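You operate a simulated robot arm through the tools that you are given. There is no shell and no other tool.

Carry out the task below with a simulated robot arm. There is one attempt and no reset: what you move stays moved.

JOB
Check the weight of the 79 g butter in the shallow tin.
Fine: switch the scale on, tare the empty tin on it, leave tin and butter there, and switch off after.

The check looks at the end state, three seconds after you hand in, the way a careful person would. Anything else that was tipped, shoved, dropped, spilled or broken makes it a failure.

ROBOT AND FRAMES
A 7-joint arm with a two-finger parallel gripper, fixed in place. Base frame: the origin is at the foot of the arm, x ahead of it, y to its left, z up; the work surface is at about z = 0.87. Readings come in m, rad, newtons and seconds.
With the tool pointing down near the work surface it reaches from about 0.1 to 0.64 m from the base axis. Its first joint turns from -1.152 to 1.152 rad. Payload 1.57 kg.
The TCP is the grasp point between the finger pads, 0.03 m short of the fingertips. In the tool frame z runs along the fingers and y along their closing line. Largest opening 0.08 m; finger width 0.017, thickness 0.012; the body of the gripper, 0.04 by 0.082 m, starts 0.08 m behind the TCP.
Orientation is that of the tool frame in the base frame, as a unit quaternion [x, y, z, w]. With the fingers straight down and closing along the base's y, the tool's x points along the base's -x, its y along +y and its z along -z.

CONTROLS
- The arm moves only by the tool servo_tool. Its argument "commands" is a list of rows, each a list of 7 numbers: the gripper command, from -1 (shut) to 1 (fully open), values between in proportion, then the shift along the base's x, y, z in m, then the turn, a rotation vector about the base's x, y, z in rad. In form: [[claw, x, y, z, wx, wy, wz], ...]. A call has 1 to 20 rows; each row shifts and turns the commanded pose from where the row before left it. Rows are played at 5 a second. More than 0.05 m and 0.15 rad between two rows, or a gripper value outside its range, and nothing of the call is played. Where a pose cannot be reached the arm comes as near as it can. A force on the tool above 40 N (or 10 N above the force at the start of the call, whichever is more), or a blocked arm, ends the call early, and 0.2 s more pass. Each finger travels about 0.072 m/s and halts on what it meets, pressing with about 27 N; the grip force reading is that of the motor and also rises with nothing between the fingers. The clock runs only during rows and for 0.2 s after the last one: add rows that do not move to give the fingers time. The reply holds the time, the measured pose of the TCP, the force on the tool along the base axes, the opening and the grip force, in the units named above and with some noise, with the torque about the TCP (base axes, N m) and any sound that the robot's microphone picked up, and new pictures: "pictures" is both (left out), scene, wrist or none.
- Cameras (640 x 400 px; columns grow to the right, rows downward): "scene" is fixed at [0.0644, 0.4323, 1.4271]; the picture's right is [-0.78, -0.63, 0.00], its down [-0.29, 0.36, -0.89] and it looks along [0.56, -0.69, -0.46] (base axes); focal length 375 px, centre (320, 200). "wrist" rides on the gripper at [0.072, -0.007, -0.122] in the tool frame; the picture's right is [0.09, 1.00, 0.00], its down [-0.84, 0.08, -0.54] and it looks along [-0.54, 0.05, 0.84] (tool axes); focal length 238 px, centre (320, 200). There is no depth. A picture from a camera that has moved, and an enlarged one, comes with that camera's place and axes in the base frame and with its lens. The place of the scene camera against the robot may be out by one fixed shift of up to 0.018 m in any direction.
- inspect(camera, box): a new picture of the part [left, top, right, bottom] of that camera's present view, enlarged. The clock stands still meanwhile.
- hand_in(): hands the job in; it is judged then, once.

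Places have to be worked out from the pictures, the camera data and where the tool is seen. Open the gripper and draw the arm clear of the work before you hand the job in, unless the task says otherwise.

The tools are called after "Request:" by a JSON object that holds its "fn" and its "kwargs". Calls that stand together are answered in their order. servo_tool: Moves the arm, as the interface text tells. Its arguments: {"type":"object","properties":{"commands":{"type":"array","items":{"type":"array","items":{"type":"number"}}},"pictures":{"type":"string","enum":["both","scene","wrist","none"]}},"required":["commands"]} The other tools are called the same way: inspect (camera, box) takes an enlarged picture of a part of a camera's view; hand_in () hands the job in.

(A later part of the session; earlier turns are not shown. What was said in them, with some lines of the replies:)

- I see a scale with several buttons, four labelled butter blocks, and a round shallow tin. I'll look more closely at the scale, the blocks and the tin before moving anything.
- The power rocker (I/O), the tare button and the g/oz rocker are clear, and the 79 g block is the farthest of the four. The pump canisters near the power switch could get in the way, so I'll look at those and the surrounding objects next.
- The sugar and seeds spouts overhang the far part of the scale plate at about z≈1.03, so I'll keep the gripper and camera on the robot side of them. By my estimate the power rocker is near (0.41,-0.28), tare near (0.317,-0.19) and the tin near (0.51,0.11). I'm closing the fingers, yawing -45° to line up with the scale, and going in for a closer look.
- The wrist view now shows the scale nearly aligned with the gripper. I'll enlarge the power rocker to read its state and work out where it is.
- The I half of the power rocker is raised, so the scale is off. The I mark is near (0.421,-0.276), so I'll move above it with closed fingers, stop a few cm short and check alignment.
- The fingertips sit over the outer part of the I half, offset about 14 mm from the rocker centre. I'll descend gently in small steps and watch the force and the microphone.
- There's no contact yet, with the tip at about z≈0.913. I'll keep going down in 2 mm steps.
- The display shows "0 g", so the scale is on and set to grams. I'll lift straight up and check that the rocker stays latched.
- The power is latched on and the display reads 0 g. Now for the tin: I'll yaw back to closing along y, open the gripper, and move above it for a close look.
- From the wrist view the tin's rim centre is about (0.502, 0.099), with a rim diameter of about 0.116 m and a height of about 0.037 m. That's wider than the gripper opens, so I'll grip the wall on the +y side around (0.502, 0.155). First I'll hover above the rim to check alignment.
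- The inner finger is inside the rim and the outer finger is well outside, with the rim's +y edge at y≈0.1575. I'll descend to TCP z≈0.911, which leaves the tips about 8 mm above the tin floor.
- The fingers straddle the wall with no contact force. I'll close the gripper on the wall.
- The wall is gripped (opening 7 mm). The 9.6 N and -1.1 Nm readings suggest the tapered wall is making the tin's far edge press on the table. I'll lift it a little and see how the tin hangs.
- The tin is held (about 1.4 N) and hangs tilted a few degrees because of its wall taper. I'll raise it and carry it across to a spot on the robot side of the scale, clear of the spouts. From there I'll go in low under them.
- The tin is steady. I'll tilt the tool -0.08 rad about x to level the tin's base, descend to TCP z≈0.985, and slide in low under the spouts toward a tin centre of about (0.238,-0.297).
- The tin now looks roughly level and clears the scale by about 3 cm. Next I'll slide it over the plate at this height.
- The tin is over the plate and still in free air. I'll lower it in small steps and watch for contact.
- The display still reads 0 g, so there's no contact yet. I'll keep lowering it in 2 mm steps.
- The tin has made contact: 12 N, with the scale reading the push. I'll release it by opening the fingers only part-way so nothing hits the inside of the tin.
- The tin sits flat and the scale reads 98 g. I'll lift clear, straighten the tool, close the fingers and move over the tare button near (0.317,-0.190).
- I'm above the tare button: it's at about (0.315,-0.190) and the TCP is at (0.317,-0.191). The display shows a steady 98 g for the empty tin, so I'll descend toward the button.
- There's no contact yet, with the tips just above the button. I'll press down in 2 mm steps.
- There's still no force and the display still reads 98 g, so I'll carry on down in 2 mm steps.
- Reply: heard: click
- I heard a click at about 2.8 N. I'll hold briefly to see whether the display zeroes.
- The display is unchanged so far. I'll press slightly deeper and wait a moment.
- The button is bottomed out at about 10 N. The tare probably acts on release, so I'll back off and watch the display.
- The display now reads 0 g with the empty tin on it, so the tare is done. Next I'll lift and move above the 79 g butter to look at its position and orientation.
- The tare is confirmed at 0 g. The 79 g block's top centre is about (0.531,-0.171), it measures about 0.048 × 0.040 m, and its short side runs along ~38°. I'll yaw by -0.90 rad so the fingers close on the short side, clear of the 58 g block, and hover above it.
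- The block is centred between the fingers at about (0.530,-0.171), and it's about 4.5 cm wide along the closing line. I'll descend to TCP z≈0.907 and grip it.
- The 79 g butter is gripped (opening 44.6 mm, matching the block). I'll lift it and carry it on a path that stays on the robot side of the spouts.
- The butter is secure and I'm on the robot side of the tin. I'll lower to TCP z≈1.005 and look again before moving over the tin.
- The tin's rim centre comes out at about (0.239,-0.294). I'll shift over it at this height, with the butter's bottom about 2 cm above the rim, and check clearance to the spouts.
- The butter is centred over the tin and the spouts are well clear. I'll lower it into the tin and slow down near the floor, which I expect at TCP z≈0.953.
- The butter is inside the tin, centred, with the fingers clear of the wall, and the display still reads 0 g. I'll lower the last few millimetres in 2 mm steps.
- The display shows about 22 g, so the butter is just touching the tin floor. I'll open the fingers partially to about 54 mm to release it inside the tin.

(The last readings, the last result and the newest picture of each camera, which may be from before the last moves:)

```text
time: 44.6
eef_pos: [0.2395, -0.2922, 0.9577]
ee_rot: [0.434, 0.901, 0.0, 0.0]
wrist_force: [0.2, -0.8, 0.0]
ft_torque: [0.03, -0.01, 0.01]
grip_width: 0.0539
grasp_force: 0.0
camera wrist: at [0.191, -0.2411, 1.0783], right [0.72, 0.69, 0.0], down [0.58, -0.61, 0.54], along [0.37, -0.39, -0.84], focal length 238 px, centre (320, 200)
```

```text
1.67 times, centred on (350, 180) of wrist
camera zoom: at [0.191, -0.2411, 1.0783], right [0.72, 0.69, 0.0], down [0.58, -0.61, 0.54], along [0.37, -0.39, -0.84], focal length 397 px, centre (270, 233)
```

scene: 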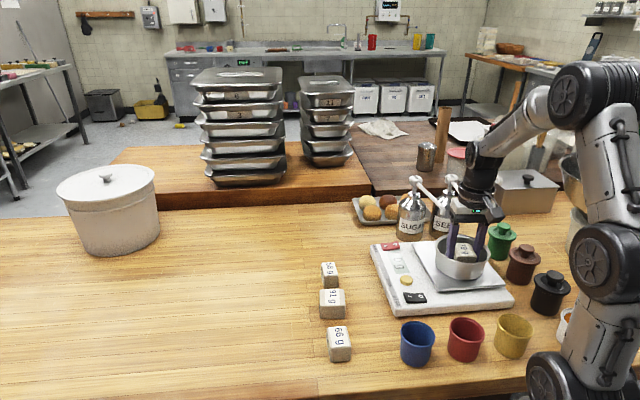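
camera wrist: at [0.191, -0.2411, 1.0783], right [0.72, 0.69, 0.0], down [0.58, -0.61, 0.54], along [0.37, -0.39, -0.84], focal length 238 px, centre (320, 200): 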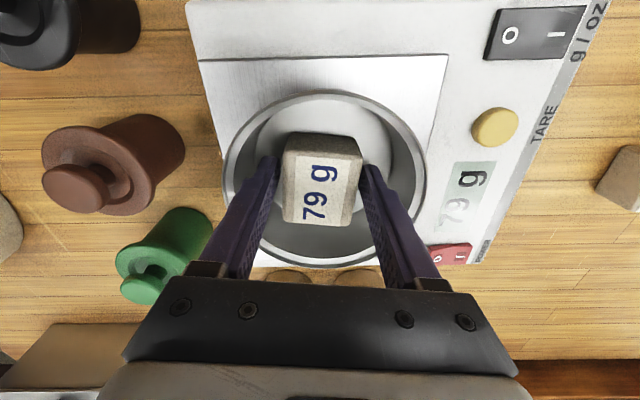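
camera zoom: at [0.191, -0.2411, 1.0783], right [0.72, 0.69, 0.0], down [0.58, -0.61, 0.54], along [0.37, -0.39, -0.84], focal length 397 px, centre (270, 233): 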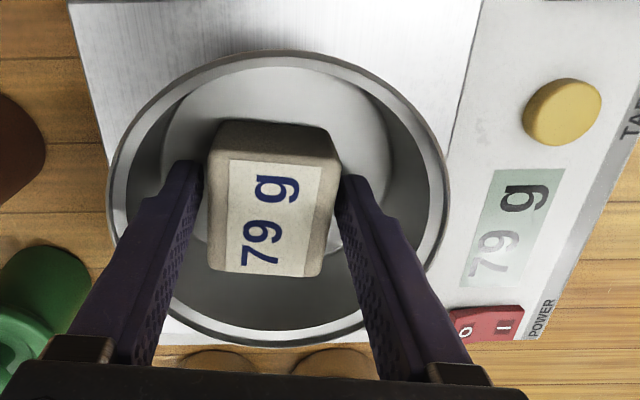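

The scale reads 79 g, as expected. I'll lift straight out of the tin, check that nothing moved, then go over to the O side of the power rocker.

Request:
{"fn": "servo_tool", "kwargs": {"commands": [[0.35, 0, 0, 0.015, 0, 0, 0], [0.35, 0, 0, 0.025, 0, 0, 0], [0.35, 0, 0, 0.035, 0, 0, 0], [0.35, 0, 0, 0.04, 0, 0, 0], [0.35, 0, 0, 0.035, 0, 0, 0], [0.0, 0.015, 0.0365, 0, 0, 0, 0], [-0.5, 0.015, 0.0365, 0, 0, 0, 0], [-1, 0, 0, 0, 0, 0, 0], [-1, 0, 0, 0, 0, 0, 0]], "pictures": "both"}}

Request:
{"fn": "inspect", "kwargs": {"camera": "scene", "box": [360, 200, 520, 320]}}

Request:
{"fn": "inspect", "kwargs": {"camera": "wrist", "box": [200, 60, 480, 260]}}

```text
time: 46.6
eef_pos: [0.2709, -0.2199, 1.1078]
ee_rot: [0.435, 0.901, 0.0, -0.001]
wrist_force: [0.4, -0.4, -0.4]
ft_torque: [0.04, 0.0, -0.01]
grip_width: 0.0003
grasp_force: 21.6
camera wrist: at [0.2213, -0.1675, 1.228], right [0.72, 0.69, 0.0], down [0.58, -0.61, 0.54], along [0.37, -0.39, -0.84], focal length 238 px, centre (320, 200)
```

scene: 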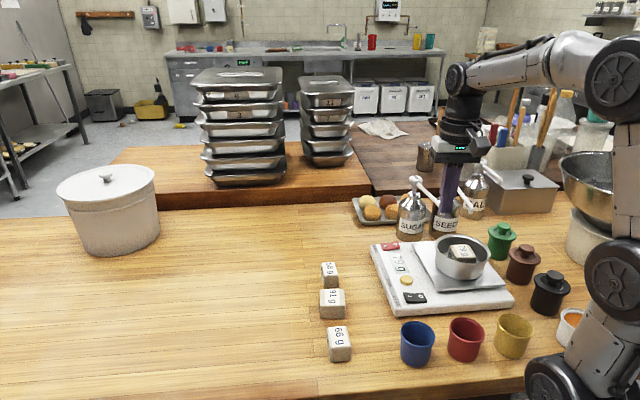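
wrist: 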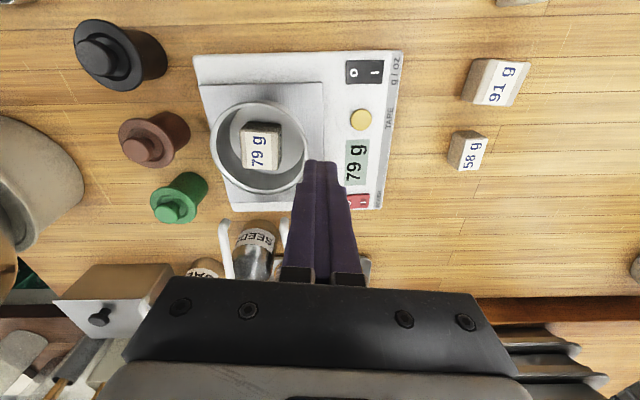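

```text
3.33 times, centred on (440, 260) of scene
camera zoom: at [0.0644, 0.4323, 1.4271], right [-0.78, -0.63, 0.0], down [-0.29, 0.36, -0.89], along [0.56, -0.69, -0.46], focal length 1250 px, centre (-80, 0)
```

zoom: 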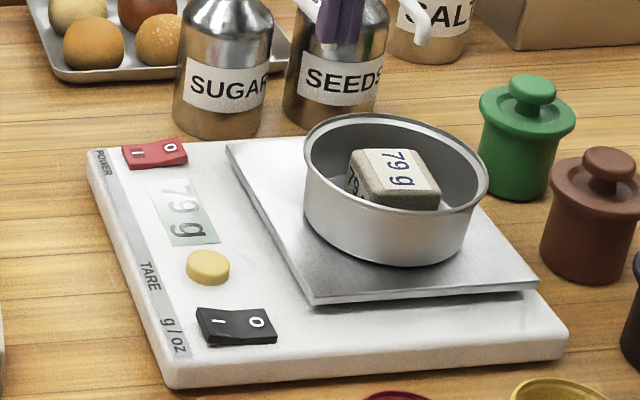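

```text
2.00 times, centred on (340, 160) of wrist
camera zoom: at [0.2213, -0.1675, 1.228], right [0.72, 0.69, 0.0], down [0.58, -0.61, 0.54], along [0.37, -0.39, -0.84], focal length 477 px, centre (280, 280)
```

zoom: 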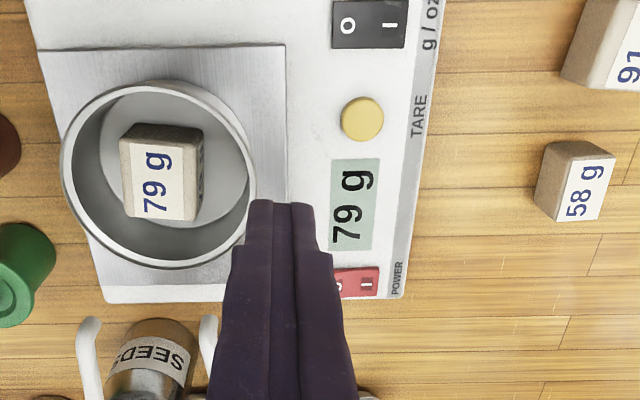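

A stable 79 g is displayed, with the butter sitting in the tin. Now I'll hover over the O half of the red power rocker at about (0.399,-0.291).

Request:
{"fn": "servo_tool", "kwargs": {"commands": [[-1, 0.032, -0.0179, 0, 0, 0, 0.0283], [-1, 0.032, -0.0179, 0, 0, 0, 0.0283], [-1, 0.032, -0.0179, 0, 0, 0, 0.0283], [-1, 0.032, -0.0178, 0, 0, 0, 0.0283], [-1, 0, 0, -0.04, 0, 0, 0], [-1, 0, 0, -0.04, 0, 0, 0], [-1, 0, 0, -0.04, 0, 0, 0], [-1, 0, 0, 0, 0, 0, 0]], "pictures": "both"}}

Request:
{"fn": "inspect", "kwargs": {"camera": "wrist", "box": [250, 80, 390, 190]}}

Request:
{"fn": "inspect", "kwargs": {"camera": "scene", "box": [350, 170, 470, 270]}}

```text
time: 48.4
eef_pos: [0.3977, -0.2923, 0.9852]
ee_rot: [0.383, 0.924, 0.001, 0.001]
wrist_force: [0.3, 0.4, -0.2]
ft_torque: [0.01, -0.05, 0.01]
grip_width: 0.0001
grasp_force: 21.4
camera wrist: at [0.3434, -0.2453, 1.1068], right [0.64, 0.77, 0.0], down [0.65, -0.54, 0.54], along [0.42, -0.35, -0.84], focal length 238 px, centre (320, 200)
```

scene: 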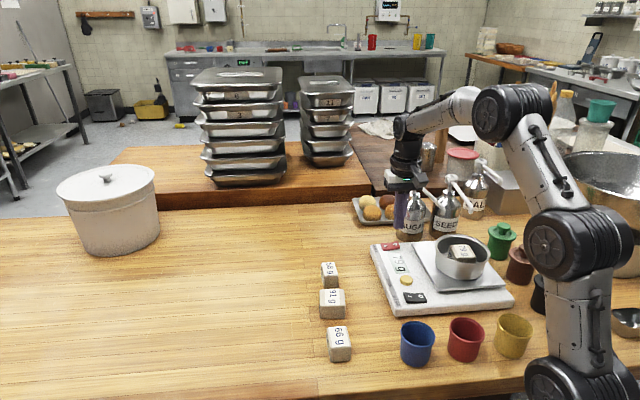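
wrist: 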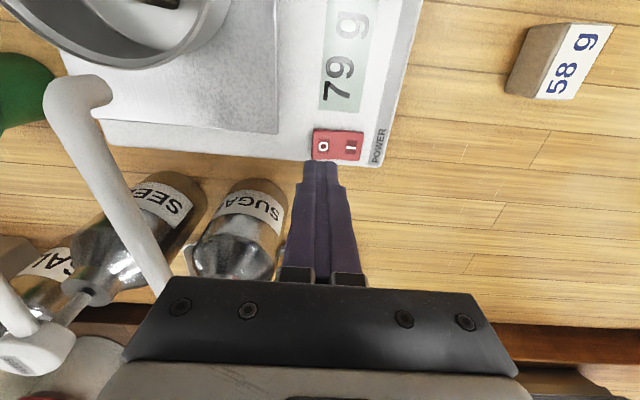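

```text
3.64 times, centred on (320, 135) of wrist
camera zoom: at [0.3434, -0.2453, 1.1068], right [0.64, 0.77, 0.0], down [0.65, -0.54, 0.54], along [0.42, -0.35, -0.84], focal length 867 px, centre (320, 436)
```

zoom: 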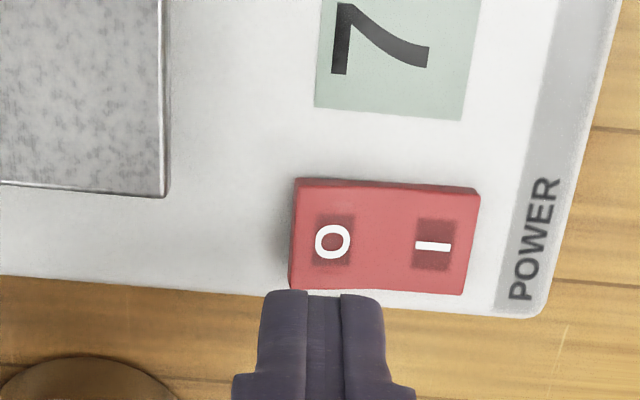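

```text
4.00 times, centred on (410, 220) of scene
camera zoom: at [0.0644, 0.4323, 1.4271], right [-0.78, -0.63, 0.0], down [-0.29, 0.36, -0.89], along [0.56, -0.69, -0.46], focal length 1500 px, centre (-40, 120)
```

zoom: 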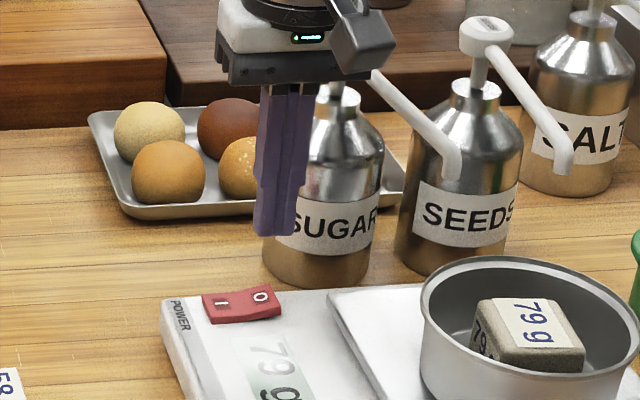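

The tips are aligned with the outer part of the O half: the mark is at about (0.400,-0.289) and the TCP at about (0.399,-0.291). I'll descend and press gently.

Request:
{"fn": "servo_tool", "kwargs": {"commands": [[-1, 0.0005, 0.0005, -0.015, 0, 0, 0], [-1, 0, 0, -0.015, 0, 0, 0], [-1, 0, 0, -0.006, 0, 0, 0], [-1, 0, 0, -0.002, 0, 0, 0], [-1, 0, 0, -0.002, 0, 0, 0]], "pictures": "wrist"}}

```text
time: 49.6
eef_pos: [0.3979, -0.2921, 0.9465]
ee_rot: [0.382, 0.924, 0.0, 0.0]
wrist_force: [0.0, 0.3, -0.5]
ft_torque: [0.0, 0.0, 0.01]
grip_width: 0.0
grasp_force: 21.5
camera wrist: at [0.3435, -0.2451, 1.0675], right [0.64, 0.77, 0.0], down [0.65, -0.54, 0.54], along [0.42, -0.35, -0.84], focal length 238 px, centre (320, 200)
```

wrist: 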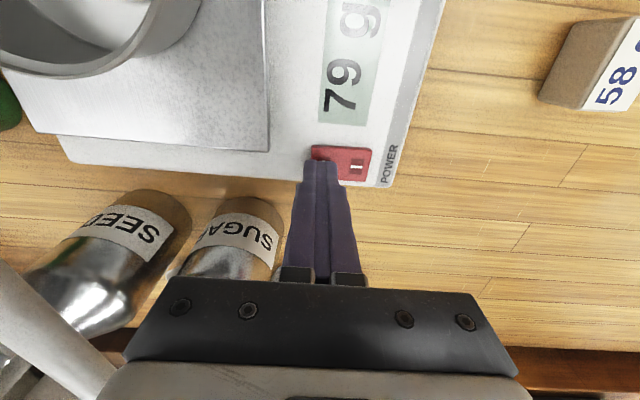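

No contact yet, and the display still shows 79 g. I'll continue in 2 mm steps.

Request:
{"fn": "servo_tool", "kwargs": {"commands": [[-1, 0, 0, -0.002, 0, 0, 0], [-1, 0, 0, -0.002, 0, 0, 0], [-1, 0, 0, -0.002, 0, 0, 0], [-1, 0, 0, -0.0015, 0, 0, 0]], "pictures": "wrist"}}

```text
time: 50.6
eef_pos: [0.3978, -0.292, 0.9391]
ee_rot: [0.383, 0.924, 0.0, 0.0]
wrist_force: [0.4, -0.7, 0.7]
ft_torque: [-0.05, 0.02, 0.0]
grip_width: 0.0
grasp_force: 20.4
camera wrist: at [0.3436, -0.2449, 1.0602], right [0.64, 0.77, 0.0], down [0.65, -0.54, 0.54], along [0.42, -0.35, -0.84], focal length 238 px, centre (320, 200)
```

wrist: 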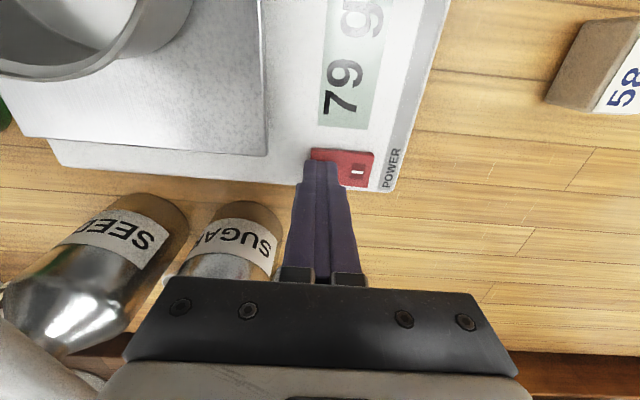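

Request:
{"fn": "servo_tool", "kwargs": {"commands": [[-1, 0, 0, -0.0015, 0, 0, 0], [-1, 0, 0, -0.0015, 0, 0, 0]], "pictures": "wrist"}}

```text
time: 51.2
eef_pos: [0.3992, -0.2904, 0.937]
ee_rot: [0.383, 0.924, -0.001, 0.001]
wrist_force: [-6.8, 2.2, 11.8]
ft_torque: [0.17, 0.08, 0.05]
grip_width: 0.0
grasp_force: 21.3
camera wrist: at [0.3435, -0.2446, 1.0591], right [0.64, 0.77, 0.0], down [0.65, -0.54, 0.54], along [0.42, -0.35, -0.84], focal length 238 px, centre (320, 200)
```

wrist: 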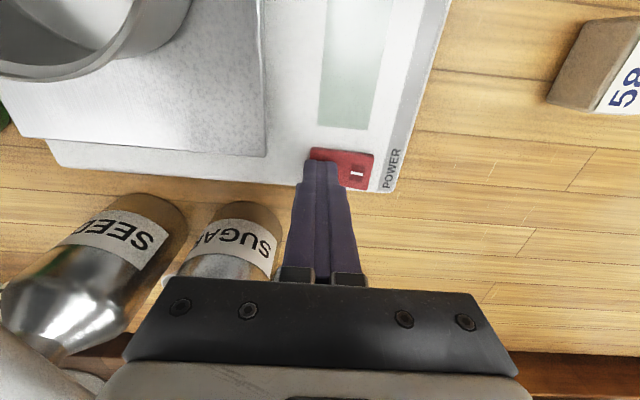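

The display has gone blank, so the scale is off. I'll lift straight up, return to a clear pose above the robot side of the table, and open the gripper.

Request:
{"fn": "servo_tool", "kwargs": {"commands": [[-1, 0, 0, 0.01, 0, 0, 0], [-1, 0, 0, 0.03, 0, 0, 0], [-1, 0, 0, 0.04, 0, 0, 0], [-1, 0, 0, 0.045, 0, 0, 0], [-1, 0, 0, 0.045, 0, 0, 0], [-1, -0.012, 0.03, 0.025, 0, 0, 0.1309], [0, -0.012, 0.03, 0.025, 0, 0, 0.1309], [1, -0.012, 0.03, 0.025, 0, 0, 0.1309], [1, -0.012, 0.03, 0.025, 0, 0, 0.1309], [1, -0.012, 0.03, 0.025, 0, 0, 0.1309], [1, -0.012, 0.03, 0.025, 0, 0, 0.1309], [1, 0, 0, 0, 0, 0, 0]], "pictures": "both"}}

Request:
{"fn": "inspect", "kwargs": {"camera": "scene", "box": [360, 200, 520, 320]}}

Request:
{"fn": "inspect", "kwargs": {"camera": "wrist", "box": [60, 0, 360, 200]}}

```text
time: 53.8
eef_pos: [0.3263, -0.1121, 1.2564]
ee_rot: [-0.001, 1.0, 0.001, 0.0]
wrist_force: [-0.1, 0.2, 0.6]
ft_torque: [0.02, 0.02, -0.01]
grip_width: 0.0796
grasp_force: 0.0
camera wrist: at [0.255, -0.1179, 1.3777], right [-0.09, 1.0, 0.0], down [0.84, 0.08, 0.54], along [0.54, 0.05, -0.84], focal length 238 px, centre (320, 200)
```

scene: 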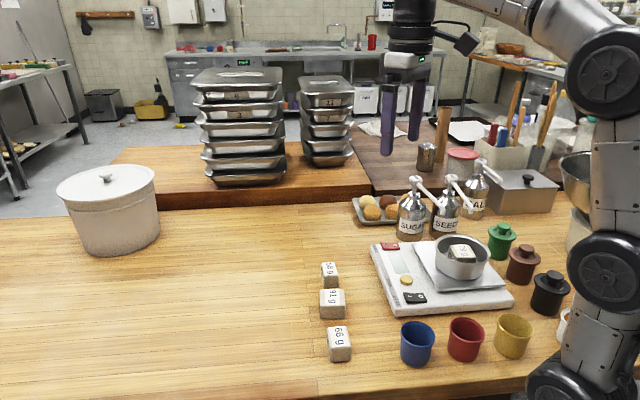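
wrist: 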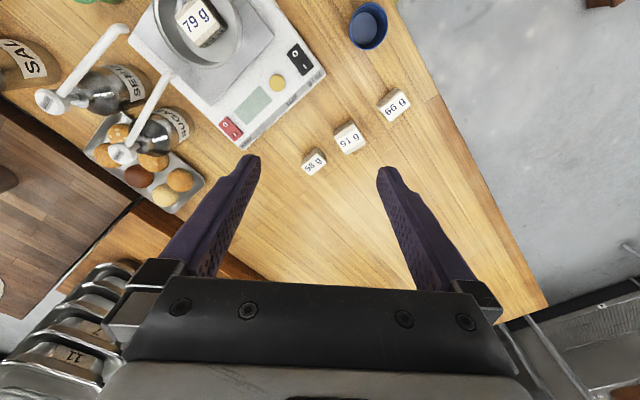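

```text
3.33 times, centred on (440, 260) of scene
camera zoom: at [0.0644, 0.4323, 1.4271], right [-0.78, -0.63, 0.0], down [-0.29, 0.36, -0.89], along [0.56, -0.69, -0.46], focal length 1250 px, centre (-80, 0)
```

zoom: 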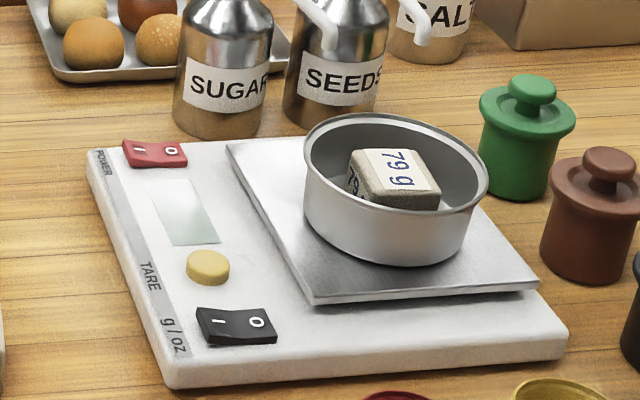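

```text
2.00 times, centred on (210, 100) of wrist
camera zoom: at [0.255, -0.1179, 1.3777], right [-0.09, 1.0, 0.0], down [0.84, 0.08, 0.54], along [0.54, 0.05, -0.84], focal length 477 px, centre (540, 400)
```

zoom: 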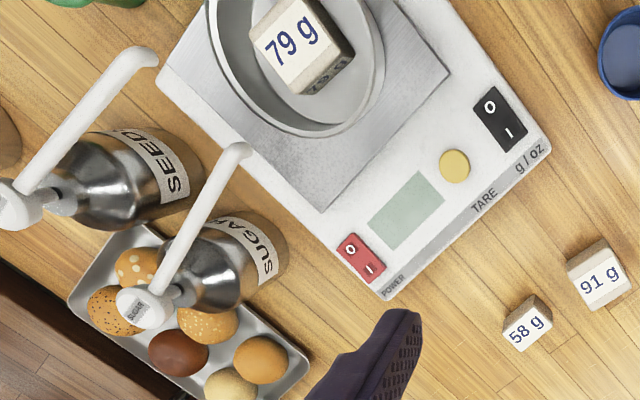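

The scale is off: the display is blank and the O side is down. The tin sits on the plate with the 79 g butter in it, and the other blocks, canisters, cups and dishes look undisturbed. The gripper is open and clear, so I'm handing in.

Request:
{"fn": "hand_in", "kwargs": {}}

```text
The job is handed in.
```

The 79 g butter weighed 79 g on the scale, which matches its label.

1. **Scale on:** I pressed the power rocker to I, and the display came up at 0 g, already in grams.
2. **Tare:** The empty tin read 98 g on the plate. I pressed tare and the display went back to 0 g.
3. **Weighing:** With the butter in the tin, the display held steady at 79 g.
4. **Scale off:** I pressed the rocker to O, and the display went blank.

The tin and butter are still on the scale. In the last pictures the other blocks, canisters, cups and dishes looked undisturbed. The arm is clear with the gripper open, and the job is handed in.
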